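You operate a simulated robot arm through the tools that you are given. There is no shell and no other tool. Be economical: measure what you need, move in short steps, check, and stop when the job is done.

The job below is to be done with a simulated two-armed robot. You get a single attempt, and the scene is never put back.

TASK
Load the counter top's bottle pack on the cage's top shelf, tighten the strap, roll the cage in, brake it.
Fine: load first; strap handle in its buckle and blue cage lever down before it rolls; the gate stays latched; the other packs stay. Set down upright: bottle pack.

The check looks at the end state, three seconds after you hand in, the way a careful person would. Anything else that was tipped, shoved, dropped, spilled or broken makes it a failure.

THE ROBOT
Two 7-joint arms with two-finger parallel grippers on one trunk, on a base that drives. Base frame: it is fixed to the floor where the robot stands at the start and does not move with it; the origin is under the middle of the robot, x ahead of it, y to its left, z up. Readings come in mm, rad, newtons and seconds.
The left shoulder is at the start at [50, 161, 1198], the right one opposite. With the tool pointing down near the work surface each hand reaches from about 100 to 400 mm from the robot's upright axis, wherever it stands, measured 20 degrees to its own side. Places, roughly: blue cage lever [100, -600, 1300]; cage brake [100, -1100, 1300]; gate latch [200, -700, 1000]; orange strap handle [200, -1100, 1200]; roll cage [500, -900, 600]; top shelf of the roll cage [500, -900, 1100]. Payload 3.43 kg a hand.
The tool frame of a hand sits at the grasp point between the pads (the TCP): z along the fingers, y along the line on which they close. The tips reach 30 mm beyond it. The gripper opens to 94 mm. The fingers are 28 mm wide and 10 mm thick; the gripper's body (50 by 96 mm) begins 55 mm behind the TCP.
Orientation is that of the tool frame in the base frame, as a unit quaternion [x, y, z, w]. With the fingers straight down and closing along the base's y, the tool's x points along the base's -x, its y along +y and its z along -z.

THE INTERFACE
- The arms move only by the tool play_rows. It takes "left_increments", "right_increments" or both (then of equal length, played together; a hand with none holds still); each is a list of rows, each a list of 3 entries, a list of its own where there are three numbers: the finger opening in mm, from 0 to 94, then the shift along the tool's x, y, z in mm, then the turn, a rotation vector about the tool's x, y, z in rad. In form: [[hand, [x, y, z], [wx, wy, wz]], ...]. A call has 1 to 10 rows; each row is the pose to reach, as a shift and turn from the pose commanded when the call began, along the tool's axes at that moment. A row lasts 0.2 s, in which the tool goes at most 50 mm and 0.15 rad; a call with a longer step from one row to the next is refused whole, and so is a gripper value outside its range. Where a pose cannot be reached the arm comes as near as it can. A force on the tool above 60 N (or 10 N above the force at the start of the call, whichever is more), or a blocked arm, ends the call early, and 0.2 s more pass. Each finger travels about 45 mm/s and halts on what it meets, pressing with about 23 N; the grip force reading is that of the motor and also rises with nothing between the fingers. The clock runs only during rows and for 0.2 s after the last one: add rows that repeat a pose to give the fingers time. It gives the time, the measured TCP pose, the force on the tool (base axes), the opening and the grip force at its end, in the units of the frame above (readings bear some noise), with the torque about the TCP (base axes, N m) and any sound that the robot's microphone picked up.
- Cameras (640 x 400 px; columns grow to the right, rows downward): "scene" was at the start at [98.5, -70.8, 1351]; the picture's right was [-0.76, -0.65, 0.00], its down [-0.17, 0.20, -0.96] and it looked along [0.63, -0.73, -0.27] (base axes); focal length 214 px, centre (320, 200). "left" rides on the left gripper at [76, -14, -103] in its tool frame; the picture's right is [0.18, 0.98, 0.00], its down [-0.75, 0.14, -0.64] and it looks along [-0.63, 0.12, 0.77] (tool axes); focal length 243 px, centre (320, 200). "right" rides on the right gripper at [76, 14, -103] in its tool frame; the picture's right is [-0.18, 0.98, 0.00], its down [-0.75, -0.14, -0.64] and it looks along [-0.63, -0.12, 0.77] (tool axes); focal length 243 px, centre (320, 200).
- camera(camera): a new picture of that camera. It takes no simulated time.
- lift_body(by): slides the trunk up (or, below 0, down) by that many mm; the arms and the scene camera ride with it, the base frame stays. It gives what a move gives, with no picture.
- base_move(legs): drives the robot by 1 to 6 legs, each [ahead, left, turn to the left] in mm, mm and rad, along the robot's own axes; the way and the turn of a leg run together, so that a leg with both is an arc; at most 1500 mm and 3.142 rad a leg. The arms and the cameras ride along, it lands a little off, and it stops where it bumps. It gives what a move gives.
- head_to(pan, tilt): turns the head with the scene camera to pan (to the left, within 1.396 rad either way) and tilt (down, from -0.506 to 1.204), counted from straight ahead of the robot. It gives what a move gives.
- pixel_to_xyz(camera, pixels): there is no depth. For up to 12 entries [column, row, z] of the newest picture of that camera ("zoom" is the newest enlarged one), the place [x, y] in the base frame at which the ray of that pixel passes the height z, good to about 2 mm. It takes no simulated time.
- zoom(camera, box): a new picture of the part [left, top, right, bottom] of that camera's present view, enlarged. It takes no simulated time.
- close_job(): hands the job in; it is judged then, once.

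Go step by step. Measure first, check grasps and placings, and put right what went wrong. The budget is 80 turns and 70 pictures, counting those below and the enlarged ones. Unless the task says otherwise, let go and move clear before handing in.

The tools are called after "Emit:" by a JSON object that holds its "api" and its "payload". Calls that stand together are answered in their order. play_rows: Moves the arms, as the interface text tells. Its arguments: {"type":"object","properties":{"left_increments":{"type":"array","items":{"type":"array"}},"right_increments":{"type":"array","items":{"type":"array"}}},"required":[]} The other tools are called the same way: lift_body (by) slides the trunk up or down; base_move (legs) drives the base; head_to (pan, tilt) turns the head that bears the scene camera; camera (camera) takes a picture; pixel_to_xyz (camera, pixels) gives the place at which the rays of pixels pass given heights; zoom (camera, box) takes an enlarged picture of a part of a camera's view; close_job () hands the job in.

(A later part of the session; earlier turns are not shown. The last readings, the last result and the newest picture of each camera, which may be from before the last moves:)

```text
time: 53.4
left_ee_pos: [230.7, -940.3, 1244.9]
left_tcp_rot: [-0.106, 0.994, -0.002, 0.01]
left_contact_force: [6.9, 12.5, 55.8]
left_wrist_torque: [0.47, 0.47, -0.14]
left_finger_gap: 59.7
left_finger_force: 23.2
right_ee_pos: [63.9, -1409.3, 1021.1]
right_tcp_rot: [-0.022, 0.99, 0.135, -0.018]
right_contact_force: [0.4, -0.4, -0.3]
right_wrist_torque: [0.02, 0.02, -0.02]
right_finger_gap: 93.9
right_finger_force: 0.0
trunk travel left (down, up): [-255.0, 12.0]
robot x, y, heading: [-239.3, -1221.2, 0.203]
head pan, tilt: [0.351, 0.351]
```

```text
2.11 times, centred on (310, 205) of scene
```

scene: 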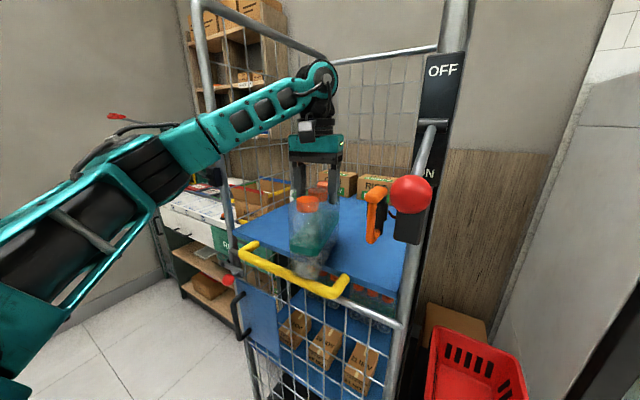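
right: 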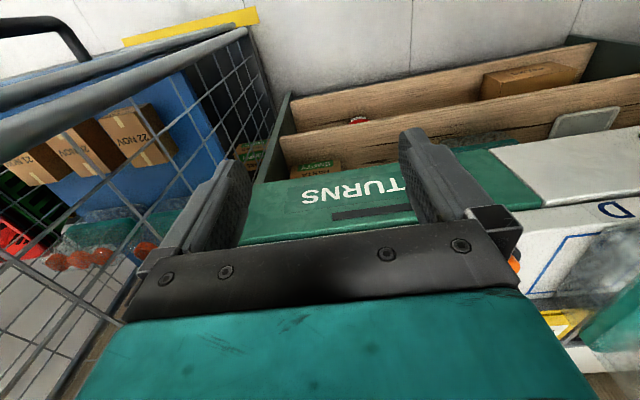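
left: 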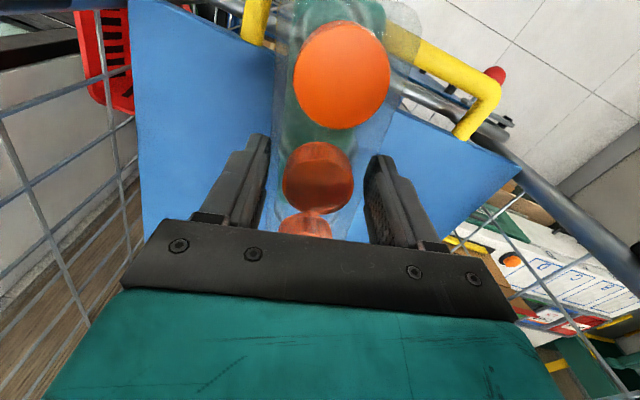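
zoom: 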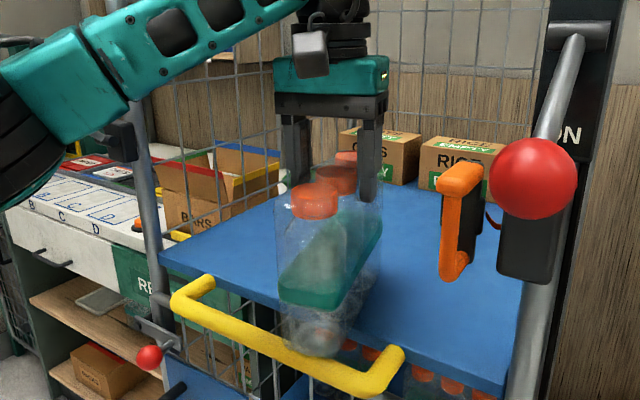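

55 N upward: the pack stands firmly on something. I release the push and measure the shelf edge versus the pack's foot.

Emit:
{"api": "play_rows", "payload": {"left_increments": [[50, [0, 0, -3], [0, 0, 0]], [50, [0, 0, -3], [0, 0, 0]]]}}

Emit:
{"api": "zoom", "payload": {"camera": "scene", "box": [270, 200, 370, 300]}}

Emit:
{"api": "pixel_to_xyz", "payload": {"camera": "scene", "pixels": [[233.2, 234.4, 1077], [233.2, 234.4, 1093], [397.7, 290.3, 1077], [397.7, 290.3, 1093], [307.6, 273.7, 1077], [307.6, 273.7, 1093]]}}

```text
time: 54.0
left_ee_pos: [232.2, -941.2, 1245.3]
left_tcp_rot: [-0.105, 0.994, -0.001, 0.008]
left_contact_force: [6.1, 10.5, 43.3]
left_wrist_torque: [0.82, -0.37, -0.04]
left_finger_gap: 59.7
left_finger_force: 23.1
right_ee_pos: [64.1, -1408.5, 1021.3]
right_tcp_rot: [-0.02, 0.99, 0.135, -0.019]
right_contact_force: [1.1, -0.5, -0.8]
right_wrist_torque: [-0.03, -0.01, -0.04]
right_finger_gap: 94.0
right_finger_force: 0.0
trunk travel left (down, up): [-255.0, 12.0]
robot x, y, heading: [-242.2, -1221.2, 0.2]
head pan, tilt: [0.351, 0.351]
```

```text
4.00 times, centred on (320, 250) of scene
```

zoom: 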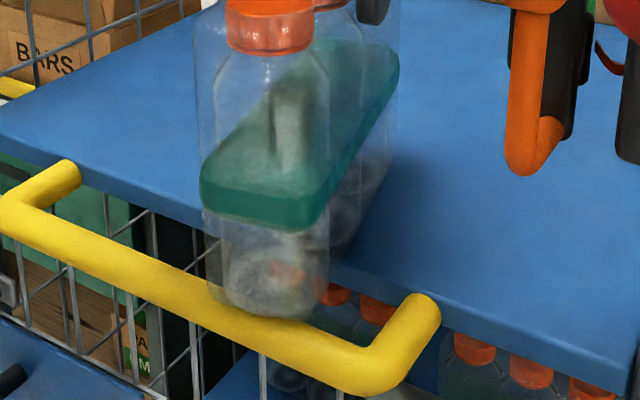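

```text
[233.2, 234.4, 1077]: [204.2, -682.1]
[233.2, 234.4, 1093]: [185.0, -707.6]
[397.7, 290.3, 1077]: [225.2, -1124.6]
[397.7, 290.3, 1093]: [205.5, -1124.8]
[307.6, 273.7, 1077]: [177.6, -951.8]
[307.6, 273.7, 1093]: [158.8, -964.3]
```

Force remains 43 N, so I raise the hand more while holding the grip.

Emit:
{"api": "play_rows", "payload": {"left_increments": [[50, [0, 0, -5], [0, 0, 0]], [50, [0, 0, -10], [0, 0, 0]], [50, [0, 0, -10], [0, 0, 0]]]}}

Emit:
{"api": "zoom", "payload": {"camera": "scene", "box": [230, 110, 390, 300]}}

```text
time: 54.8
left_ee_pos: [233.2, -941.2, 1248.6]
left_tcp_rot: [-0.104, 0.995, 0.001, -0.001]
left_contact_force: [-0.2, 0.4, -0.9]
left_wrist_torque: [-0.01, 0.02, 0.04]
left_finger_gap: 59.6
left_finger_force: 23.1
right_ee_pos: [65.3, -1409.0, 1019.6]
right_tcp_rot: [-0.02, 0.99, 0.135, -0.02]
right_contact_force: [0.8, -0.7, 0.1]
right_wrist_torque: [0.03, 0.01, 0.0]
right_finger_gap: 94.0
right_finger_force: 0.1
trunk travel left (down, up): [-255.0, 12.0]
robot x, y, heading: [-235.5, -1221.0, 0.197]
head pan, tilt: [0.351, 0.351]
```

```text
2.11 times, centred on (310, 205) of scene
```

zoom: 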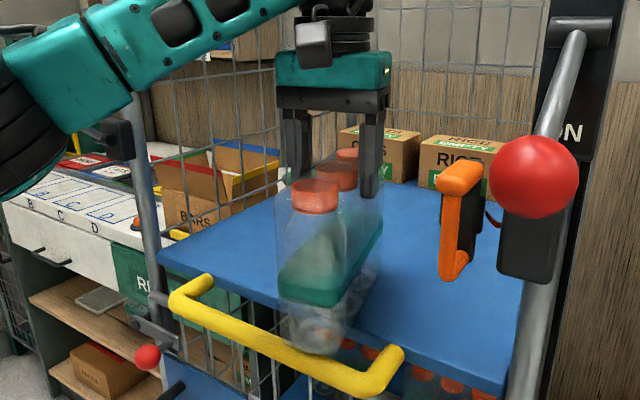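

The pack is free again and still held. I raise it 20 mm and advance 125 mm over the shelf slowly.

Emit:
{"api": "play_rows", "payload": {"left_increments": [[50, [0, 0, -8], [0, 0, 0]], [50, [0, 0, -16], [0, 0, 0]], [50, [0, 0, -22], [0, 0, 0]], [50, [-20, -4, -22], [0, 0, 0]], [50, [-40, -9, -22], [0, 0, 0]], [50, [-60, -13, -22], [0, 0, 0]], [50, [-80, -17, -22], [0, 0, 0]], [50, [-100, -21, -22], [0, 0, 0]], [50, [-122, -26, -22], [0, 0, 0]], [50, [-122, -26, -22], [0, 0, 0]]]}}

Emit:
{"api": "zoom", "payload": {"camera": "scene", "box": [200, 60, 440, 300]}}

```text
time: 57.0
left_ee_pos: [322.9, -945.7, 1253.9]
left_tcp_rot: [-0.105, 0.994, 0.0, 0.001]
left_contact_force: [-0.4, 0.9, -1.5]
left_wrist_torque: [0.01, 0.0, 0.0]
left_finger_gap: 59.7
left_finger_force: 23.0
left hand out of reach, approached as far as the arm can: row 8, 9, 10
right_ee_pos: [65.5, -1408.7, 1019.5]
right_tcp_rot: [-0.02, 0.99, 0.135, -0.02]
right_contact_force: [0.1, 0.5, 0.0]
right_wrist_torque: [-0.03, 0.02, -0.02]
right_finger_gap: 93.8
right_finger_force: 0.1
trunk travel left (down, up): [-255.0, 12.0]
robot x, y, heading: [-239.8, -1223.8, 0.201]
head pan, tilt: [0.351, 0.351]
```

```text
1.67 times, centred on (320, 180) of scene
```

zoom: 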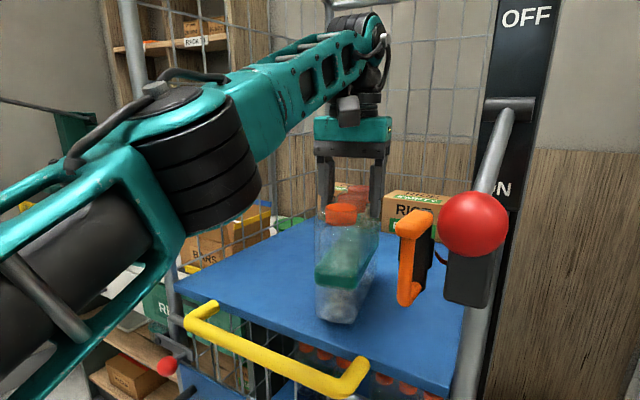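

Reach limit at x≈323; pack front foot is about 20 mm inside the shelf edge. I drive ahead 45 mm for a safer placing.

Emit:
{"api": "base_move", "payload": {"legs": [[45, 0, 0]]}}

Emit:
{"api": "zoom", "payload": {"camera": "scene", "box": [200, 60, 440, 300]}}

Emit:
{"api": "camera", "payload": {"camera": "left"}}

```text
time: 57.9
left_ee_pos: [368.6, -936.2, 1253.2]
left_tcp_rot: [-0.105, 0.994, 0.0, 0.001]
left_contact_force: [0.8, -0.1, -0.8]
left_wrist_torque: [0.03, 0.02, -0.04]
left_finger_gap: 59.6
left_finger_force: 23.2
right_ee_pos: [111.0, -1399.7, 1020.6]
right_tcp_rot: [-0.021, 0.991, 0.134, -0.021]
right_contact_force: [0.3, 0.5, 0.4]
right_wrist_torque: [0.01, 0.04, 0.01]
right_finger_gap: 93.9
right_finger_force: 0.1
trunk travel left (down, up): [-255.0, 12.0]
robot x, y, heading: [-196.8, -1211.6, 0.2]
head pan, tilt: [0.351, 0.351]
```

```text
1.67 times, centred on (320, 180) of scene
```

zoom: 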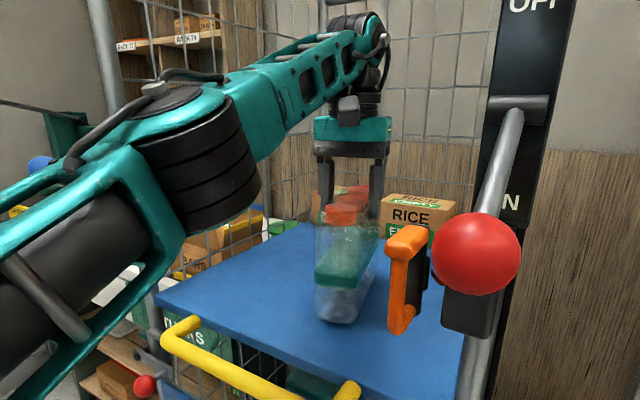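

```text
32 pictures are left
```

left: 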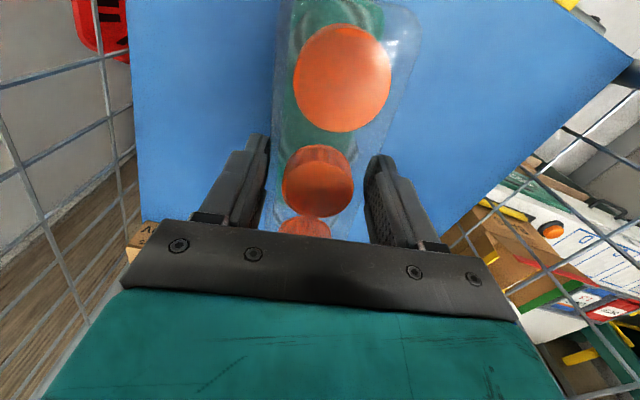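

Pack fully over the shelf, blue ball (zoom (40,165)) untouched. I lower in small steps.

Emit:
{"api": "play_rows", "payload": {"left_increments": [[50, [0, 0, 2], [0, 0, 0]], [50, [0, 0, 4], [0, 0, 0]], [50, [0, 0, 6], [0, 0, 0]], [50, [0, 0, 6], [0, 0, 0]]]}}

```text
time: 58.9
left_ee_pos: [367.4, -937.0, 1246.5]
left_tcp_rot: [-0.104, 0.995, 0.0, 0.0]
left_contact_force: [-0.1, 0.0, -1.1]
left_wrist_torque: [0.0, 0.03, 0.0]
left_finger_gap: 59.5
left_finger_force: 23.4
right_ee_pos: [110.2, -1400.7, 1020.4]
right_tcp_rot: [-0.02, 0.99, 0.136, -0.019]
right_contact_force: [-0.9, 0.2, 0.0]
right_wrist_torque: [-0.01, 0.03, -0.02]
right_finger_gap: 93.9
right_finger_force: 0.0
trunk travel left (down, up): [-255.0, 12.0]
robot x, y, heading: [-193.1, -1214.0, 0.197]
head pan, tilt: [0.351, 0.351]
```

Not touching yet (−1 N). I continue 1 mm at a time.

Emit:
{"api": "play_rows", "payload": {"left_increments": [[50, [0, 0, 1], [0, 0, 0]], [50, [0, 0, 2], [0, 0, 0]], [50, [0, 0, 3], [0, 0, 0]], [50, [0, 0, 3], [0, 0, 0]]]}}

```text
time: 59.9
left_ee_pos: [365.4, -936.8, 1246.1]
left_tcp_rot: [-0.105, 0.994, 0.001, 0.002]
left_contact_force: [7.3, 0.9, 20.2]
left_wrist_torque: [-0.11, 0.54, -0.02]
left_finger_gap: 59.7
left_finger_force: 23.3
right_ee_pos: [109.7, -1400.4, 1020.0]
right_tcp_rot: [-0.021, 0.99, 0.135, -0.019]
right_contact_force: [-0.1, 0.4, 1.2]
right_wrist_torque: [-0.01, 0.03, 0.01]
right_finger_gap: 94.1
right_finger_force: 0.1
trunk travel left (down, up): [-255.0, 12.0]
robot x, y, heading: [-197.9, -1214.6, 0.193]
head pan, tilt: [0.351, 0.351]
```

Contact at 20 N. I ease up ~2 mm, open the fingers and rise clear.

Emit:
{"api": "play_rows", "payload": {"left_increments": [[50, [0, 0, -2], [0, 0, 0]], [70, [0, 0, -2], [0, 0, 0]], [94, [0, 0, -2], [0, 0, 0]], [94, [0, 0, -2], [0, 0, 0]], [94, [0, 0, -2], [0, 0, 0]], [94, [0, 0, -12], [0, 0, 0]], [94, [0, 0, -30], [0, 0, 0]], [94, [0, 0, -60], [0, 0, 0]]]}}

Emit:
{"api": "camera", "payload": {"camera": "scene"}}

```text
time: 61.7
left_ee_pos: [347.1, -948.3, 1299.6]
left_tcp_rot: [-0.105, 0.995, 0.0, 0.001]
left_contact_force: [0.0, 0.8, 0.2]
left_wrist_torque: [0.01, -0.01, -0.01]
left_finger_gap: 94.1
left_finger_force: 0.0
left hand out of reach, approached as far as the arm can: row 7, 8
right_ee_pos: [109.7, -1400.4, 1020.2]
right_tcp_rot: [-0.02, 0.99, 0.135, -0.019]
right_contact_force: [0.7, 0.8, 0.2]
right_wrist_torque: [-0.01, -0.02, 0.01]
right_finger_gap: 93.7
right_finger_force: 0.1
trunk travel left (down, up): [-255.0, 12.0]
robot x, y, heading: [-195.8, -1212.5, 0.196]
head pan, tilt: [0.351, 0.351]
```

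```text
31 pictures are left
```

scene: 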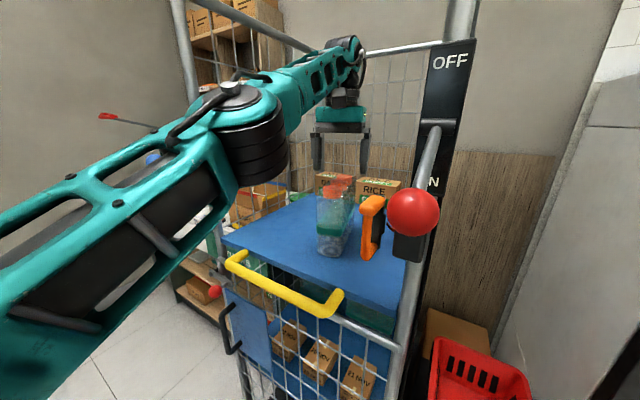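

The pack stands upright on the shelf. I retract the left hand straight back out of the cage.

Emit:
{"api": "play_rows", "payload": {"left_increments": [[94, [40, 8, 0], [0, 0, 0]], [94, [80, 17, 0], [0, 0, 0]], [94, [120, 25, 0], [0, 0, 0]], [94, [160, 34, 0], [0, 0, 0]], [94, [200, 42, 0], [0, 0, 0]], [94, [240, 50, 0], [0, 0, 0]], [94, [260, 55, 0], [0, 0, 0]]]}}

Emit:
{"api": "base_move", "payload": {"legs": [[-200, 0, 0], [0, 0, -0.2]]}}

Emit:
{"api": "head_to", "payload": {"pan": 0.1, "tilt": 0.25}}

Emit:
{"api": "camera", "payload": {"camera": "scene"}}

```text
time: 63.3
left_ee_pos: [82.5, -948.8, 1298.2]
left_tcp_rot: [-0.105, 0.995, 0.001, 0.001]
left_contact_force: [0.9, -0.4, -0.1]
left_wrist_torque: [0.02, -0.01, -0.01]
left_finger_gap: 94.0
left_finger_force: 0.0
right_ee_pos: [108.9, -1400.3, 1020.9]
right_tcp_rot: [-0.021, 0.99, 0.135, -0.019]
right_contact_force: [-0.8, 0.0, 0.5]
right_wrist_torque: [0.03, 0.02, -0.01]
right_finger_gap: 93.9
right_finger_force: 0.0
trunk travel left (down, up): [-255.0, 12.0]
robot x, y, heading: [-197.4, -1211.1, 0.196]
head pan, tilt: [0.351, 0.351]
```

```text
time: 65.7
left_ee_pos: [-62.4, -1047.6, 1296.7]
left_tcp_rot: [-0.005, 1.0, 0.0, 0.0]
left_contact_force: [-0.4, -0.6, -0.9]
left_wrist_torque: [0.03, 0.02, 0.01]
left_finger_gap: 93.8
left_finger_force: 0.1
right_ee_pos: [-125.3, -1495.7, 1020.5]
right_tcp_rot: [0.08, 0.987, 0.137, -0.006]
right_contact_force: [0.5, -0.2, -0.1]
right_wrist_torque: [0.01, -0.01, -0.01]
right_finger_gap: 94.1
right_finger_force: 0.0
trunk travel left (down, up): [-255.0, 12.0]
robot x, y, heading: [-384.5, -1248.7, -0.007]
head pan, tilt: [0.351, 0.351]
```

```text
time: 66.4
left_ee_pos: [-63.0, -1047.1, 1298.0]
left_tcp_rot: [-0.004, 1.0, 0.0, 0.001]
left_contact_force: [0.3, -0.4, 0.1]
left_wrist_torque: [-0.01, -0.01, -0.01]
left_finger_gap: 94.0
left_finger_force: 0.1
right_ee_pos: [-126.4, -1496.5, 1020.1]
right_tcp_rot: [0.08, 0.988, 0.135, -0.006]
right_contact_force: [-0.2, -0.5, 0.3]
right_wrist_torque: [0.02, 0.01, 0.01]
right_finger_gap: 94.1
right_finger_force: 0.0
trunk travel left (down, up): [-255.0, 12.0]
robot x, y, heading: [-387.5, -1248.9, -0.001]
head pan, tilt: [0.099, 0.25]
```

```text
30 pictures are left
```

scene: 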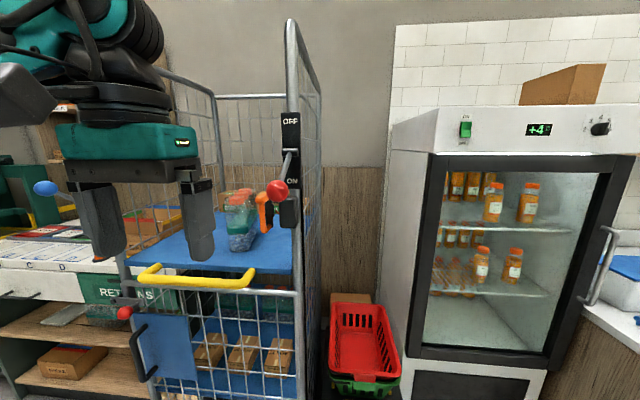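

Pack is standing fine at (240,225). Now I study the strap handle at (265,215) and buckle.

Emit:
{"api": "zoom", "payload": {"camera": "scene", "box": [230, 165, 320, 255]}}

```text
4.44 times, centred on (275, 210) of scene
```

zoom: 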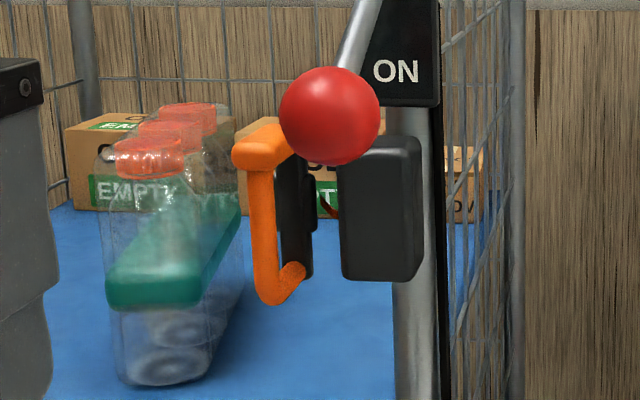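

The handle is a C-grip on a black plate beside the buckle. I bring the left wrist camera near for a close view.

Emit:
{"api": "play_rows", "payload": {"left_increments": [[94, [-35, 15, -4], [0, 0, 0]], [94, [-70, 30, -8], [0, 0, 0]], [94, [-100, 45, -12], [0, 0, 0]], [94, [-100, 45, -12], [0, 0, 0]]]}}

Emit:
{"api": "zoom", "payload": {"camera": "left", "box": [0, 0, 320, 200]}}

```text
time: 67.4
left_ee_pos: [36.4, -1002.9, 1310.3]
left_tcp_rot: [-0.004, 1.0, 0.0, 0.001]
left_contact_force: [-0.7, 0.1, 0.5]
left_wrist_torque: [0.03, 0.02, 0.04]
left_finger_gap: 93.9
left_finger_force: 0.2
right_ee_pos: [-126.9, -1496.0, 1020.6]
right_tcp_rot: [0.08, 0.987, 0.137, -0.006]
right_contact_force: [0.4, 0.8, -0.1]
right_wrist_torque: [0.01, 0.02, -0.01]
right_finger_gap: 94.0
right_finger_force: 0.0
trunk travel left (down, up): [-255.0, 12.0]
robot x, y, heading: [-388.1, -1252.9, -0.004]
head pan, tilt: [0.099, 0.25]
```

```text
2.00 times, centred on (160, 100) of left
```

zoom: 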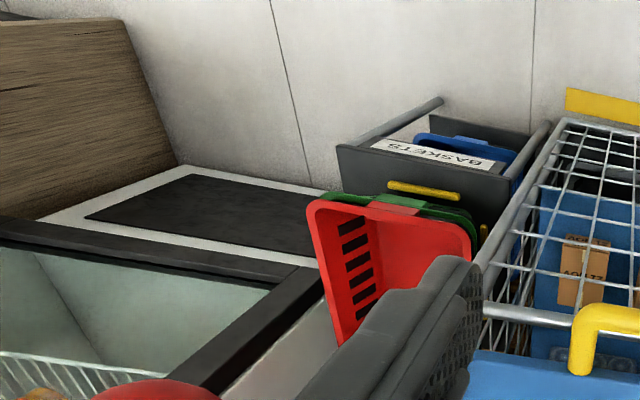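

The upside-down view needs the lower part; I take the full left picture.

Emit:
{"api": "camera", "payload": {"camera": "left"}}

```text
27 pictures are left
```

left: 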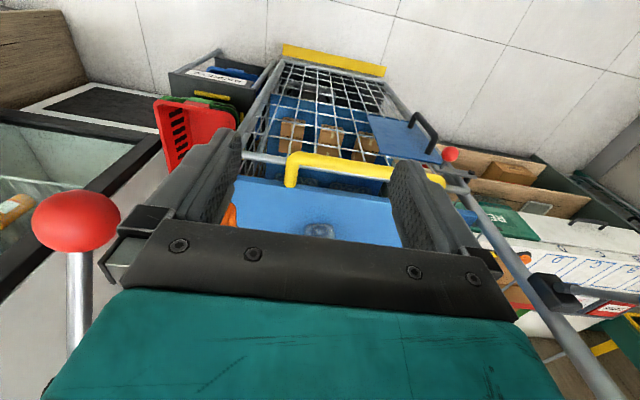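

The gripper hides the handle. I use the head camera from close range instead: retract the left hand and drive near the strap.

Emit:
{"api": "play_rows", "payload": {"left_increments": [[94, [45, 0, 0], [0, 0, 0]], [94, [90, 0, 0], [0, 0, 0]], [94, [135, 0, 0], [0, 0, 0]], [94, [180, 0, 0], [0, 0, 0]], [94, [180, 0, 0], [0, 0, 0]]]}}

Emit:
{"api": "base_move", "payload": {"legs": [[0, 230, 0], [120, 0, 0]]}}

Emit:
{"api": "head_to", "payload": {"pan": -0.15, "tilt": 0.5}}

Emit:
{"api": "camera", "payload": {"camera": "scene"}}

```text
time: 68.6
left_ee_pos: [-143.7, -1001.9, 1308.3]
left_tcp_rot: [-0.005, 1.0, 0.0, 0.0]
left_contact_force: [-0.3, 0.3, 0.3]
left_wrist_torque: [0.0, 0.0, 0.02]
left_finger_gap: 93.9
left_finger_force: 0.0
right_ee_pos: [-127.3, -1495.2, 1019.6]
right_tcp_rot: [0.079, 0.988, 0.136, -0.006]
right_contact_force: [0.8, -0.9, -0.1]
right_wrist_torque: [0.0, -0.01, -0.02]
right_finger_gap: 94.2
right_finger_force: 0.1
trunk travel left (down, up): [-255.0, 12.0]
robot x, y, heading: [-388.3, -1251.6, -0.008]
head pan, tilt: [0.099, 0.25]
```

```text
time: 71.2
left_ee_pos: [-20.3, -773.2, 1308.4]
left_tcp_rot: [-0.004, 1.0, 0.001, 0.0]
left_contact_force: [-0.3, 0.4, -0.2]
left_wrist_torque: [0.01, 0.02, -0.02]
left_finger_gap: 94.2
left_finger_force: 0.1
right_ee_pos: [-3.6, -1265.7, 1019.8]
right_tcp_rot: [0.08, 0.988, 0.136, -0.006]
right_contact_force: [-0.2, 0.1, 0.0]
right_wrist_torque: [0.01, 0.02, 0.01]
right_finger_gap: 94.4
right_finger_force: 0.0
trunk travel left (down, up): [-255.0, 12.0]
robot x, y, heading: [-262.4, -1021.9, -0.002]
head pan, tilt: [0.099, 0.25]
```

```text
time: 72.0
left_ee_pos: [-21.8, -773.1, 1309.5]
left_tcp_rot: [-0.005, 1.0, 0.0, 0.002]
left_contact_force: [-0.2, 0.2, -0.3]
left_wrist_torque: [0.04, -0.01, -0.01]
left_finger_gap: 93.9
left_finger_force: 0.0
right_ee_pos: [-3.4, -1266.1, 1020.9]
right_tcp_rot: [0.079, 0.988, 0.135, -0.006]
right_contact_force: [-0.4, -0.6, -1.3]
right_wrist_torque: [-0.01, -0.01, 0.04]
right_finger_gap: 94.0
right_finger_force: 0.1
trunk travel left (down, up): [-255.0, 12.0]
robot x, y, heading: [-264.1, -1023.2, -0.005]
head pan, tilt: [-0.15, 0.499]
```

```text
26 pictures are left
```

scene: 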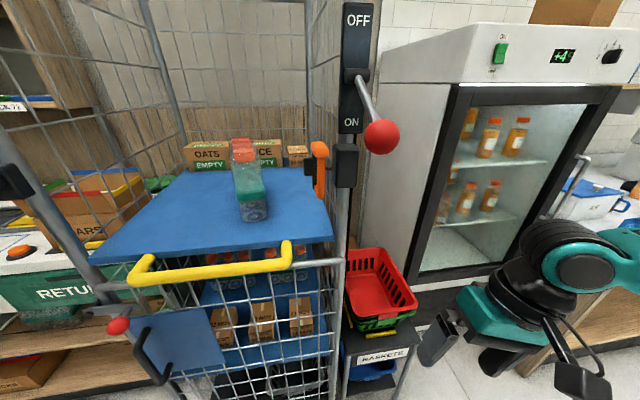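

Emit:
{"api": "zoom", "payload": {"camera": "scene", "box": [285, 110, 395, 220]}}

```text
3.64 times, centred on (340, 165) of scene
```

zoom: 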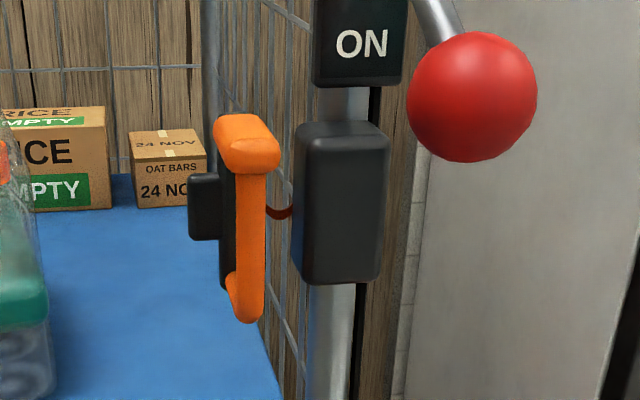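

The handle is a vertical C-grip (bar ≈[175,-1078,1240]) on a black tongue, with the buckle box to its right; I'll grasp it with the left hand horizontal. First I position the base with the left shoulder lined up and rotate the hand to point forward.

Emit:
{"api": "base_move", "payload": {"legs": [[-120, 0, 0], [0, -222, 0]]}}

Emit:
{"api": "play_rows", "payload": {"left_increments": [[94, [-13, 0, 5], [0, -0.145, 0]], [94, [-26, 0, 10], [0, -0.29, 0]], [94, [-39, 0, 15], [0, -0.435, 0]], [94, [-52, 0, 20], [0, -0.58, 0]], [94, [-65, 0, 25], [0, -0.725, 0]], [94, [-78, 0, 35], [0, -0.87, 0]], [94, [-91, 0, 45], [0, -1.015, 0]], [94, [-104, 0, 55], [0, -1.16, 0]], [94, [-117, 0, 65], [0, -1.305, 0]], [94, [-130, 0, 75], [0, -1.45, 0]]]}}

```text
time: 74.5
left_ee_pos: [-139.4, -996.8, 1309.1]
left_tcp_rot: [-0.003, 1.0, 0.0, 0.001]
left_contact_force: [0.3, 0.1, 0.4]
left_wrist_torque: [0.03, 0.02, 0.0]
left_finger_gap: 94.2
left_finger_force: 0.2
right_ee_pos: [-122.4, -1489.9, 1020.4]
right_tcp_rot: [0.08, 0.987, 0.137, -0.006]
right_contact_force: [-0.2, -0.2, -0.2]
right_wrist_torque: [0.0, -0.02, -0.01]
right_finger_gap: 94.1
right_finger_force: 0.0
trunk travel left (down, up): [-255.0, 12.0]
robot x, y, heading: [-383.7, -1242.8, -0.009]
head pan, tilt: [-0.15, 0.499]
```

```text
time: 76.7
left_ee_pos: [71.8, -977.2, 1258.3]
left_tcp_rot: [-0.002, 0.749, 0.002, 0.663]
left_contact_force: [-0.8, -0.1, -0.4]
left_wrist_torque: [-0.03, 0.01, 0.02]
left_finger_gap: 94.2
left_finger_force: 0.1
left hand out of reach, approached as far as the arm can: row 6, 7, 8, 9, 10
right_ee_pos: [-120.3, -1488.8, 1020.0]
right_tcp_rot: [0.08, 0.987, 0.136, -0.005]
right_contact_force: [0.2, 0.1, 1.0]
right_wrist_torque: [0.01, 0.02, -0.01]
right_finger_gap: 94.1
right_finger_force: 0.0
trunk travel left (down, up): [-255.0, 12.0]
robot x, y, heading: [-384.6, -1241.4, -0.008]
head pan, tilt: [-0.15, 0.499]
```

Two-view triangulation puts the bar at ≈[148,-1082,1245] and the buckle's front-left edge at ≈[181,-1111]. I level the hand, narrow the fingers and move right in front of the bar.

Emit:
{"api": "play_rows", "payload": {"left_increments": [[80, [12, -25, 0], [0, -0.06, 0]], [60, [24, -55, 0], [0, -0.12, 0]], [50, [24, -85, 0], [0, -0.12, 0]], [45, [24, -105, 0], [0, -0.12, 0]], [45, [24, -105, 0], [0, -0.12, 0]]]}}

Emit:
{"api": "head_to", "payload": {"pan": 0.35, "tilt": 0.35}}

Emit:
{"api": "camera", "payload": {"camera": "scene"}}

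Emit:
{"api": "camera", "payload": {"camera": "left"}}

```text
time: 77.9
left_ee_pos: [69.2, -1085.5, 1237.9]
left_tcp_rot: [-0.005, 0.707, 0.005, 0.707]
left_contact_force: [-0.1, 1.0, 1.6]
left_wrist_torque: [0.02, 0.01, -0.03]
left_finger_gap: 45.2
left_finger_force: 0.0
left hand out of reach, approached as far as the arm can: row 1, 2, 3, 4, 5
right_ee_pos: [-122.8, -1488.8, 1020.3]
right_tcp_rot: [0.08, 0.987, 0.137, -0.006]
right_contact_force: [-0.1, -0.6, -0.2]
right_wrist_torque: [0.01, 0.01, -0.01]
right_finger_gap: 94.1
right_finger_force: 0.1
trunk travel left (down, up): [-255.0, 12.0]
robot x, y, heading: [-384.2, -1244.4, -0.008]
head pan, tilt: [-0.15, 0.499]
```

```text
time: 78.8
left_ee_pos: [71.8, -1086.3, 1236.9]
left_tcp_rot: [-0.004, 0.708, 0.002, 0.706]
left_contact_force: [0.4, 0.1, 0.0]
left_wrist_torque: [-0.04, 0.02, 0.02]
left_finger_gap: 44.8
left_finger_force: 0.0
right_ee_pos: [-121.1, -1487.2, 1019.6]
right_tcp_rot: [0.08, 0.987, 0.136, -0.006]
right_contact_force: [1.6, 0.2, -0.9]
right_wrist_torque: [0.02, -0.03, -0.01]
right_finger_gap: 93.8
right_finger_force: 0.0
trunk travel left (down, up): [-255.0, 12.0]
robot x, y, heading: [-382.0, -1249.1, -0.006]
head pan, tilt: [0.351, 0.351]
```

```text
24 pictures are left
```

scene: 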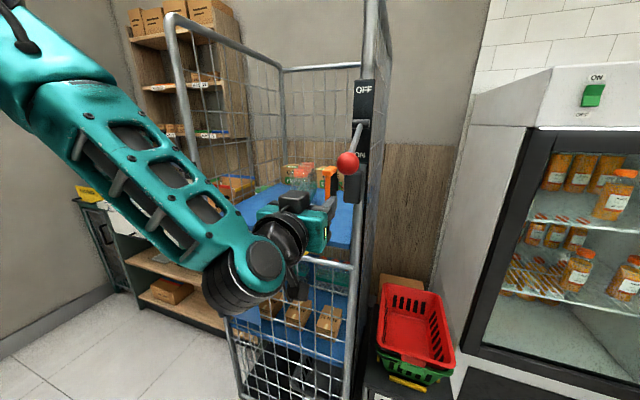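

```text
23 pictures are left
```

left: 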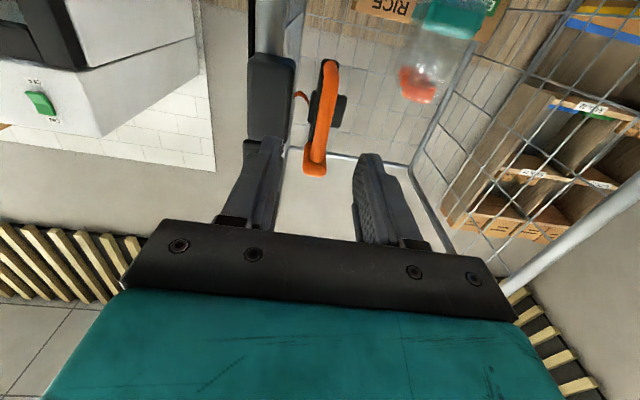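

The left view shows the bar between the fingers, from bottom (328,65) to top (315,165), with buckle to the left (270,95). I check its place.

Emit:
{"api": "pixel_to_xyz", "payload": {"camera": "left", "pixels": [[330, 70, 1200], [330, 70, 1215], [315, 165, 1270], [315, 165, 1285], [322, 115, 1235], [322, 115, 1245], [293, 100, 1230], [293, 100, 1245]]}}

```text
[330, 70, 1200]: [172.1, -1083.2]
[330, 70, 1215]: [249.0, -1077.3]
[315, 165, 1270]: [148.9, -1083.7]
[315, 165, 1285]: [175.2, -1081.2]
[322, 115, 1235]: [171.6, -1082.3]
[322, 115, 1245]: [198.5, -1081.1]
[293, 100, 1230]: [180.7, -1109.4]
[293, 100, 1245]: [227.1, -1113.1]
```

Bar is at y≈−1083, x≈150–170, mid z≈1235: well aligned. I advance ~85 mm and close.

Emit:
{"api": "play_rows", "payload": {"left_increments": [[45, [0, 3, 25], [0, 0, 0]], [45, [0, 3, 50], [0, 0, 0]], [45, [0, 3, 70], [0, 0, 0]], [45, [0, 3, 85], [0, 0, 0]], [45, [0, 3, 85], [0, 0, 0]]]}}

Emit:
{"api": "camera", "payload": {"camera": "left"}}

```text
time: 80.0
left_ee_pos: [148.5, -1096.4, 1247.3]
left_tcp_rot: [-0.003, 0.71, 0.004, 0.704]
left_contact_force: [-36.7, 3.7, -7.5]
left_wrist_torque: [0.01, -0.28, -0.88]
left_finger_gap: 43.0
left_finger_force: 0.1
left hand out of reach, approached as far as the arm can: row 1, 2, 3, 4, 5
right_ee_pos: [-125.9, -1488.3, 1022.0]
right_tcp_rot: [0.079, 0.987, 0.136, -0.003]
right_contact_force: [0.3, 0.6, -0.5]
right_wrist_torque: [0.03, -0.01, 0.0]
right_finger_gap: 94.2
right_finger_force: 0.1
trunk travel left (down, up): [-255.0, 12.0]
robot x, y, heading: [-384.4, -1244.7, -0.005]
head pan, tilt: [0.351, 0.351]
```

```text
22 pictures are left
```

left: 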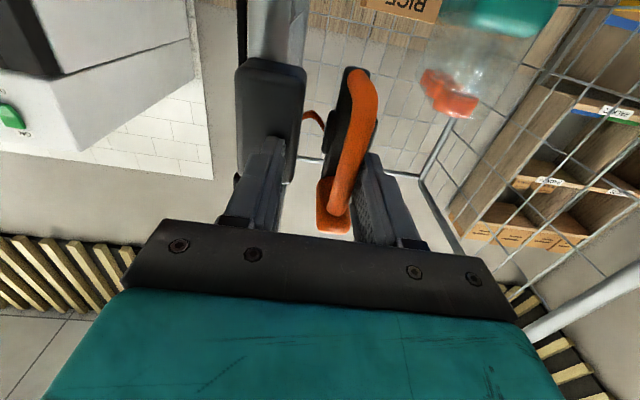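

The right finger is pressing the buckle's face (−37 N) as y drifted to −1096. I back off 15 mm and shift 13 mm left.

Emit:
{"api": "play_rows", "payload": {"left_increments": [[45, [0, 0, -8], [0, 0, 0]], [45, [0, 0, -16], [0, 0, 0]], [45, [4, 13, -16], [0, 0, 0]], [45, [4, 13, -16], [0, 0, 0]]]}}

```text
time: 81.0
left_ee_pos: [137.6, -1091.6, 1249.9]
left_tcp_rot: [-0.005, 0.708, 0.005, 0.706]
left_contact_force: [0.6, 0.0, 0.3]
left_wrist_torque: [-0.02, 0.01, 0.01]
left_finger_gap: 44.7
left_finger_force: 0.0
left hand out of reach, approached as far as the arm can: row 3, 4
right_ee_pos: [-122.1, -1488.2, 1020.3]
right_tcp_rot: [0.08, 0.987, 0.136, -0.006]
right_contact_force: [-1.0, 0.7, -0.2]
right_wrist_torque: [0.02, -0.02, -0.01]
right_finger_gap: 94.0
right_finger_force: 0.0
trunk travel left (down, up): [-255.0, 12.0]
robot x, y, heading: [-383.9, -1246.5, -0.006]
head pan, tilt: [0.351, 0.351]
```

No contact now but the arm is at its reach limit, biased high. I retract 50 mm, lower the trunk 80 mm and raise the hand relative to the shoulder to gain room.

Emit:
{"api": "play_rows", "payload": {"left_increments": [[45, [0, 0, -25], [0, 0, 0]], [45, [0, 0, -50], [0, 0, 0]]]}}

Emit:
{"api": "lift_body", "payload": {"by": -80}}

Emit:
{"api": "play_rows", "payload": {"left_increments": [[45, [-25, 3, 0], [0, 0, 0]], [45, [-50, 6, 0], [0, 0, 0]], [45, [-68, 9, 0], [0, 0, 0]], [45, [-68, 9, 0], [0, 0, 0]]]}}

```text
time: 81.6
left_ee_pos: [85.6, -1092.8, 1251.3]
left_tcp_rot: [-0.002, 0.706, 0.002, 0.708]
left_contact_force: [-0.5, -0.2, -0.1]
left_wrist_torque: [0.01, 0.02, 0.01]
left_finger_gap: 45.1
left_finger_force: 0.1
right_ee_pos: [-120.9, -1488.5, 1020.8]
right_tcp_rot: [0.08, 0.988, 0.135, -0.006]
right_contact_force: [0.1, -0.2, 0.0]
right_wrist_torque: [0.01, -0.02, 0.01]
right_finger_gap: 94.0
right_finger_force: 0.1
trunk travel left (down, up): [-255.0, 12.0]
robot x, y, heading: [-382.2, -1242.0, -0.008]
head pan, tilt: [0.351, 0.351]
```

```text
time: 82.8
left_ee_pos: [86.4, -1093.0, 1170.8]
left_tcp_rot: [-0.003, 0.707, 0.003, 0.707]
left_contact_force: [0.5, -0.3, -0.5]
left_wrist_torque: [0.01, 0.0, -0.02]
left_finger_gap: 45.1
left_finger_force: 0.1
right_ee_pos: [-122.1, -1487.9, 939.5]
right_tcp_rot: [0.08, 0.988, 0.136, -0.005]
right_contact_force: [-0.3, 0.0, -0.9]
right_wrist_torque: [0.03, 0.01, 0.02]
right_finger_gap: 94.2
right_finger_force: 0.2
trunk travel left (down, up): [-175.0, 92.0]
robot x, y, heading: [-382.7, -1241.1, -0.004]
head pan, tilt: [0.351, 0.351]
```

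```text
time: 83.8
left_ee_pos: [87.0, -1085.0, 1239.1]
left_tcp_rot: [-0.002, 0.707, 0.002, 0.707]
left_contact_force: [0.7, -0.5, 0.2]
left_wrist_torque: [0.04, -0.01, 0.0]
left_finger_gap: 44.7
left_finger_force: 0.1
right_ee_pos: [-121.7, -1487.0, 940.6]
right_tcp_rot: [0.08, 0.987, 0.136, -0.007]
right_contact_force: [0.1, -0.1, 0.3]
right_wrist_torque: [0.01, -0.02, 0.02]
right_finger_gap: 94.0
right_finger_force: 0.2
trunk travel left (down, up): [-175.0, 92.0]
robot x, y, heading: [-384.0, -1241.5, -0.01]
head pan, tilt: [0.351, 0.351]
```

No reach warnings now, at [87,-1085,1239]. I advance 65 mm (tips before the buckle face) and close on the bar.

Emit:
{"api": "play_rows", "payload": {"left_increments": [[45, [2, 3, 25], [0, 0, 0]], [45, [2, 3, 50], [0, 0, 0]], [45, [2, 3, 64], [0, 0, 0]], [45, [2, 3, 64], [0, 0, 0]], [20, [2, 3, 64], [0, 0, 0]], [0, [2, 3, 64], [0, 0, 0]], [0, [2, 3, 64], [0, 0, 0]], [0, [2, 3, 64], [0, 0, 0]]]}}

Emit:
{"api": "camera", "payload": {"camera": "left"}}

```text
time: 85.6
left_ee_pos: [149.4, -1080.5, 1236.5]
left_tcp_rot: [-0.003, 0.707, 0.003, 0.707]
left_contact_force: [2.7, 0.5, 0.4]
left_wrist_torque: [0.02, 0.17, 0.02]
left_finger_gap: 11.9
left_finger_force: 45.1
right_ee_pos: [-121.0, -1488.1, 940.3]
right_tcp_rot: [0.08, 0.988, 0.135, -0.006]
right_contact_force: [-0.2, -0.2, -0.3]
right_wrist_torque: [0.01, 0.0, 0.02]
right_finger_gap: 94.0
right_finger_force: 0.1
trunk travel left (down, up): [-175.0, 92.0]
robot x, y, heading: [-381.4, -1241.0, -0.008]
head pan, tilt: [0.351, 0.351]
```

```text
21 pictures are left
```

left: 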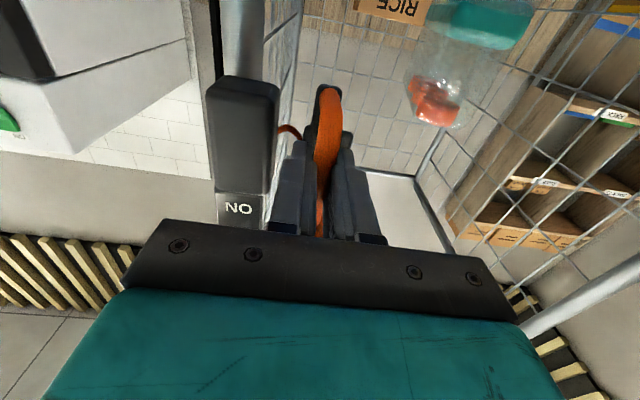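

The bar is gripped (11.9 mm). I gently test a move toward the buckle (−y).

Emit:
{"api": "play_rows", "payload": {"left_increments": [[0, [0, -3, 0], [0, 0, 0]], [0, [0, -6, 0], [0, 0, 0]], [0, [0, -9, 0], [0, 0, 0]], [0, [0, -12, 0], [0, 0, 0]]]}}

```text
time: 86.6
left_ee_pos: [150.2, -1081.3, 1235.1]
left_tcp_rot: [-0.01, 0.708, 0.006, 0.706]
left_contact_force: [-12.9, 32.1, -9.4]
left_wrist_torque: [0.78, -0.04, 0.21]
left_finger_gap: 11.5
left_finger_force: 45.3
right_ee_pos: [-123.3, -1483.9, 943.5]
right_tcp_rot: [0.079, 0.988, 0.134, -0.005]
right_contact_force: [-0.8, -0.4, 0.4]
right_wrist_torque: [-0.02, 0.0, 0.03]
right_finger_gap: 94.1
right_finger_force: 0.1
trunk travel left (down, up): [-175.0, 92.0]
robot x, y, heading: [-381.3, -1241.6, -0.007]
head pan, tilt: [0.351, 0.351]
```

−y is rigid (32 N). I return and test a pull toward the robot (−x).

Emit:
{"api": "play_rows", "payload": {"left_increments": [[0, [0, 10, 0], [0, 0, 0]], [0, [0, 12, 0], [0, 0, 0]], [0, [0, 12, -5], [0, 0, 0]], [0, [0, 12, -10], [0, 0, 0]], [0, [0, 12, -15], [0, 0, 0]], [0, [0, 12, -15], [0, 0, 0]]]}}

```text
time: 88.0
left_ee_pos: [142.1, -1079.8, 1235.3]
left_tcp_rot: [-0.004, 0.707, 0.005, 0.707]
left_contact_force: [36.3, -0.4, 2.3]
left_wrist_torque: [0.09, -0.07, 0.01]
left_finger_gap: 11.3
left_finger_force: 44.8
right_ee_pos: [-118.0, -1488.9, 939.1]
right_tcp_rot: [0.081, 0.987, 0.135, -0.008]
right_contact_force: [-0.6, 0.5, 1.0]
right_wrist_torque: [0.01, 0.0, -0.04]
right_finger_gap: 94.3
right_finger_force: 0.1
trunk travel left (down, up): [-175.0, 92.0]
robot x, y, heading: [-385.0, -1244.2, -0.005]
head pan, tilt: [0.351, 0.351]
```

The pull gave ~7 mm at 36 N (may be slip). I go back and test lifting (+z).

Emit:
{"api": "play_rows", "payload": {"left_increments": [[0, [0, 0, 7], [0, 0, 0]], [0, [0, 0, 15], [0, 0, 0]], [0, [-4, 0, 15], [0, 0, 0]], [0, [-8, 0, 15], [0, 0, 0]], [0, [-12, 0, 15], [0, 0, 0]], [0, [-12, 0, 15], [0, 0, 0]]]}}

Emit:
{"api": "camera", "payload": {"camera": "left"}}

```text
time: 89.4
left_ee_pos: [150.7, -1080.2, 1243.0]
left_tcp_rot: [-0.002, 0.713, 0.004, 0.702]
left_contact_force: [-20.1, 0.3, -31.8]
left_wrist_torque: [-0.11, 0.0, 0.01]
left_finger_gap: 11.6
left_finger_force: 45.0
right_ee_pos: [-122.6, -1487.6, 940.9]
right_tcp_rot: [0.08, 0.988, 0.135, -0.006]
right_contact_force: [-0.9, -0.3, -0.1]
right_wrist_torque: [0.01, 0.01, 0.02]
right_finger_gap: 93.9
right_finger_force: 0.0
trunk travel left (down, up): [-175.0, 92.0]
robot x, y, heading: [-385.3, -1246.0, -0.005]
head pan, tilt: [0.351, 0.351]
```

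```text
20 pictures are left
```

left: 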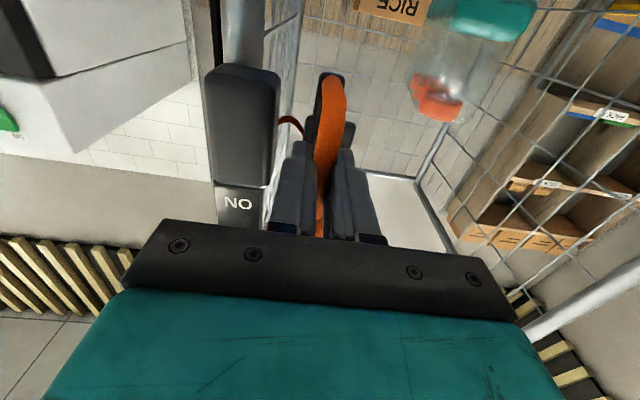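

Each test ended with ~32–36 N. I recentre, pull −x further and look while pulling, to see whether the handle itself moves.

Emit:
{"api": "play_rows", "payload": {"left_increments": [[0, [12, 0, 0], [0, 0, 0]], [0, [12, 0, -6], [0, 0, 0]], [0, [12, 0, -12], [0, 0, 0]], [0, [12, 0, -18], [0, 0, 0]], [0, [12, 0, -22], [0, 0, 0]]]}}

Emit:
{"api": "camera", "payload": {"camera": "left"}}

Emit:
{"api": "zoom", "payload": {"camera": "scene", "box": [280, 90, 400, 200]}}

```text
time: 90.6
left_ee_pos: [134.4, -1078.1, 1234.8]
left_tcp_rot: [-0.005, 0.708, 0.004, 0.706]
left_contact_force: [33.0, 0.1, 11.9]
left_wrist_torque: [0.09, -0.45, 0.0]
left_finger_gap: 11.8
left_finger_force: 44.8
right_ee_pos: [-118.9, -1488.8, 939.7]
right_tcp_rot: [0.081, 0.987, 0.136, -0.009]
right_contact_force: [0.3, 0.2, -0.8]
right_wrist_torque: [0.02, 0.01, 0.01]
right_finger_gap: 94.2
right_finger_force: 0.1
trunk travel left (down, up): [-175.0, 92.0]
robot x, y, heading: [-387.0, -1242.7, -0.01]
head pan, tilt: [0.351, 0.351]
```

```text
19 pictures are left
```

left: 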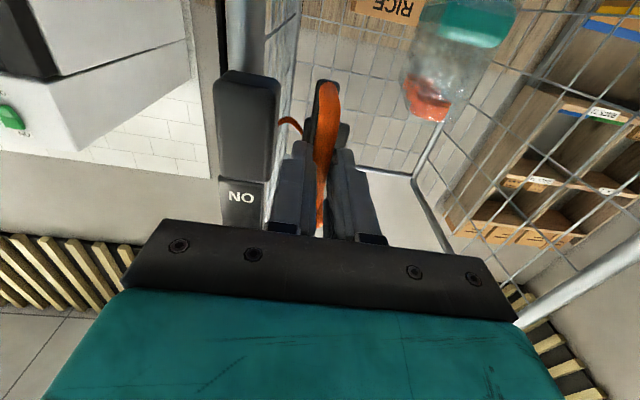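

```text
3.64 times, centred on (340, 145) of scene
```

zoom: 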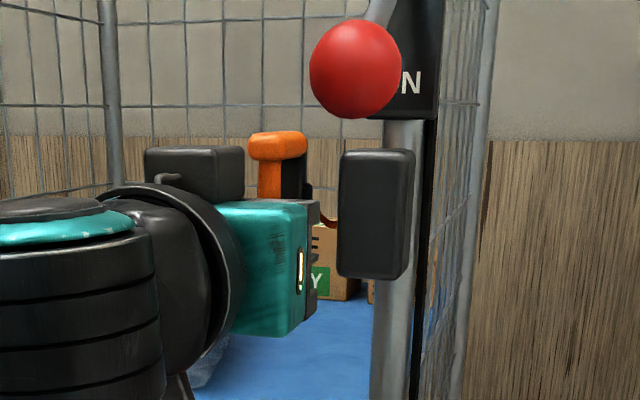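

I compare the handle's bottom end place now versus before (172 at z=1200).

Emit:
{"api": "pixel_to_xyz", "payload": {"camera": "left", "pixels": [[327, 82, 1200], [327, 82, 1205], [280, 88, 1205], [247, 72, 1200], [288, 118, 1237]]}}

Emit:
{"api": "zoom", "payload": {"camera": "left", "box": [220, 50, 440, 250]}}

```text
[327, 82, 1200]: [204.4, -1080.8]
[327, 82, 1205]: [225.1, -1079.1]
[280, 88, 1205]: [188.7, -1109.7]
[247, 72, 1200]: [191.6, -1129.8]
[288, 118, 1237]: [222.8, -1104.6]
```

```text
2.00 times, centred on (330, 150) of left
```

zoom: 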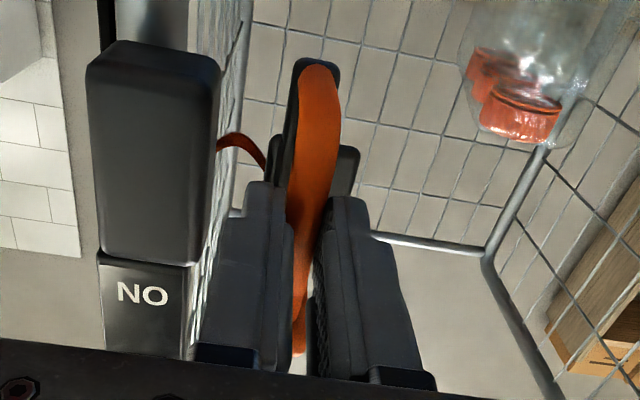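

The red strap runs from the box on the right post to the handle's −y side, and a tongue block sticks out on its +y side: so it probably pulls out toward +y (left). I recentre and test +y.

Emit:
{"api": "play_rows", "payload": {"left_increments": [[0, [0, 0, 8], [0, 0, 0]], [0, [0, 0, 16], [0, 0, 0]], [0, [0, 4, 18], [0, 0, 0]], [0, [0, 8, 18], [0, 0, 0]], [0, [0, 14, 18], [0, 0, 0]], [0, [0, 20, 18], [0, 0, 0]]]}}

Emit:
{"api": "camera", "payload": {"camera": "left"}}

```text
time: 92.0
left_ee_pos: [142.5, -1062.6, 1236.0]
left_tcp_rot: [-0.001, 0.707, 0.002, 0.708]
left_contact_force: [-32.9, 0.1, -16.6]
left_wrist_torque: [-0.09, 0.16, 0.01]
left_finger_gap: 11.5
left_finger_force: 45.4
right_ee_pos: [-124.5, -1488.1, 941.0]
right_tcp_rot: [0.08, 0.987, 0.137, -0.004]
right_contact_force: [0.0, -0.2, 0.2]
right_wrist_torque: [0.03, 0.01, 0.01]
right_finger_gap: 94.1
right_finger_force: 0.1
trunk travel left (down, up): [-175.0, 92.0]
robot x, y, heading: [-385.3, -1238.5, -0.003]
head pan, tilt: [0.351, 0.351]
```

```text
16 pictures are left
```

left: 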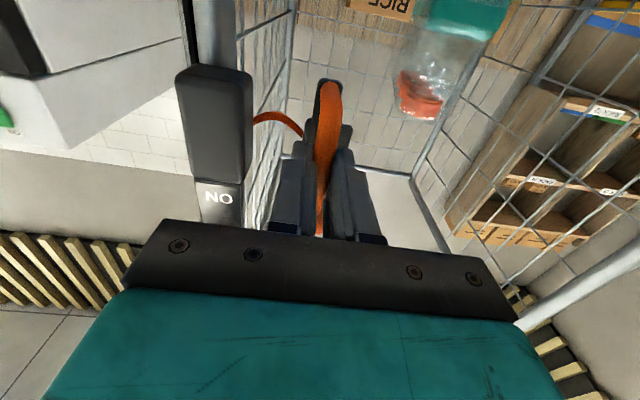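

It slides freely toward +y (Fy≈0) and the strap pays out; the tongue must go to the left post at the same height. I relieve the x/z bias and drive left in stages with the handle held.

Emit:
{"api": "play_rows", "payload": {"left_increments": [[0, [3, 4, -5], [0, 0, 0]], [0, [4, 8, -7], [0, 0, 0]]]}}

Emit:
{"api": "base_move", "payload": {"legs": [[0, 120, 0]]}}

```text
time: 92.6
left_ee_pos: [142.8, -1051.8, 1236.7]
left_tcp_rot: [-0.005, 0.704, 0.004, 0.71]
left_contact_force: [17.9, 0.4, 15.8]
left_wrist_torque: [0.14, 0.79, 0.01]
left_finger_gap: 11.5
left_finger_force: 45.2
right_ee_pos: [-121.1, -1487.6, 941.7]
right_tcp_rot: [0.081, 0.987, 0.137, -0.006]
right_contact_force: [-0.3, 0.3, -0.3]
right_wrist_torque: [-0.03, 0.01, 0.01]
right_finger_gap: 94.0
right_finger_force: 0.1
trunk travel left (down, up): [-175.0, 92.0]
robot x, y, heading: [-382.0, -1242.8, -0.006]
head pan, tilt: [0.351, 0.351]
```

```text
time: 93.8
left_ee_pos: [140.6, -934.8, 1236.3]
left_tcp_rot: [-0.003, 0.704, 0.003, 0.71]
left_contact_force: [22.1, -1.0, 26.5]
left_wrist_torque: [0.03, -0.31, -0.01]
left_finger_gap: 11.7
left_finger_force: 45.2
right_ee_pos: [-120.8, -1370.8, 939.4]
right_tcp_rot: [0.08, 0.987, 0.137, -0.007]
right_contact_force: [0.1, 0.3, 0.1]
right_wrist_torque: [0.0, -0.01, 0.0]
right_finger_gap: 94.1
right_finger_force: 0.0
trunk travel left (down, up): [-175.0, 92.0]
robot x, y, heading: [-383.0, -1127.2, -0.002]
head pan, tilt: [0.351, 0.351]
```

Works well: handle now at y −935. I relieve and drive another 150 mm, then look at the left post.

Emit:
{"api": "play_rows", "payload": {"left_increments": [[0, [-4, 0, 4], [0, 0, 0]]]}}

Emit:
{"api": "base_move", "payload": {"legs": [[0, 150, 0]]}}

Emit:
{"api": "head_to", "payload": {"pan": 0.35, "tilt": 0.15}}

Emit:
{"api": "camera", "payload": {"camera": "left"}}

Emit:
{"api": "camera", "payload": {"camera": "scene"}}

```text
time: 94.2
left_ee_pos: [141.5, -934.6, 1236.6]
left_tcp_rot: [-0.001, 0.707, 0.002, 0.707]
left_contact_force: [-23.0, -1.4, -21.3]
left_wrist_torque: [-0.13, -0.42, 0.01]
left_finger_gap: 11.4
left_finger_force: 44.8
right_ee_pos: [-121.8, -1369.7, 939.5]
right_tcp_rot: [0.08, 0.987, 0.136, -0.005]
right_contact_force: [0.0, 0.1, 0.6]
right_wrist_torque: [0.0, -0.01, -0.02]
right_finger_gap: 94.1
right_finger_force: 0.1
trunk travel left (down, up): [-175.0, 92.0]
robot x, y, heading: [-382.1, -1121.5, -0.009]
head pan, tilt: [0.351, 0.351]
```

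```text
time: 95.6
left_ee_pos: [143.2, -783.5, 1238.2]
left_tcp_rot: [-0.002, 0.706, 0.001, 0.708]
left_contact_force: [-23.0, -1.8, -24.4]
left_wrist_torque: [0.06, 0.78, -0.1]
left_finger_gap: 11.6
left_finger_force: 45.0
right_ee_pos: [-120.3, -1219.5, 941.1]
right_tcp_rot: [0.079, 0.988, 0.135, -0.005]
right_contact_force: [0.6, 0.0, 0.7]
right_wrist_torque: [0.0, 0.03, 0.01]
right_finger_gap: 94.1
right_finger_force: 0.1
trunk travel left (down, up): [-175.0, 92.0]
robot x, y, heading: [-381.6, -975.8, -0.005]
head pan, tilt: [0.351, 0.351]
```

```text
time: 96.3
left_ee_pos: [142.9, -785.1, 1236.9]
left_tcp_rot: [-0.002, 0.707, 0.002, 0.708]
left_contact_force: [-8.1, -2.1, -1.8]
left_wrist_torque: [-0.02, 0.43, -0.15]
left_finger_gap: 11.5
left_finger_force: 45.1
right_ee_pos: [-119.7, -1220.2, 941.4]
right_tcp_rot: [0.08, 0.987, 0.136, -0.006]
right_contact_force: [-0.2, 0.2, -1.1]
right_wrist_torque: [0.01, -0.01, 0.0]
right_finger_gap: 94.0
right_finger_force: 0.0
trunk travel left (down, up): [-175.0, 92.0]
robot x, y, heading: [-381.1, -976.6, -0.007]
head pan, tilt: [0.351, 0.15]
```

```text
15 pictures are left
```

left: 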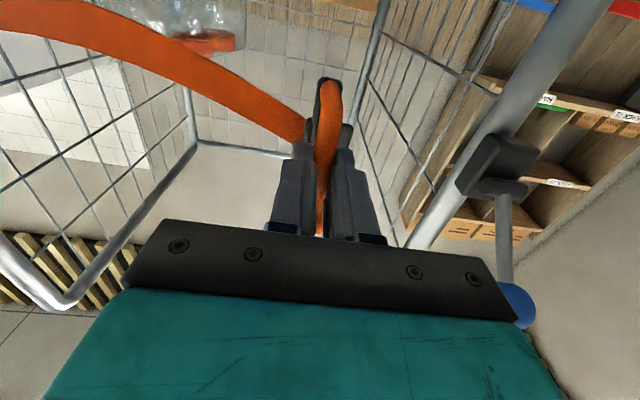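

```text
14 pictures are left
```

scene: 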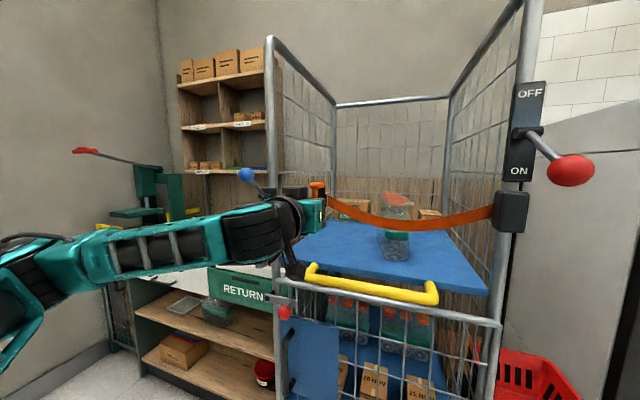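

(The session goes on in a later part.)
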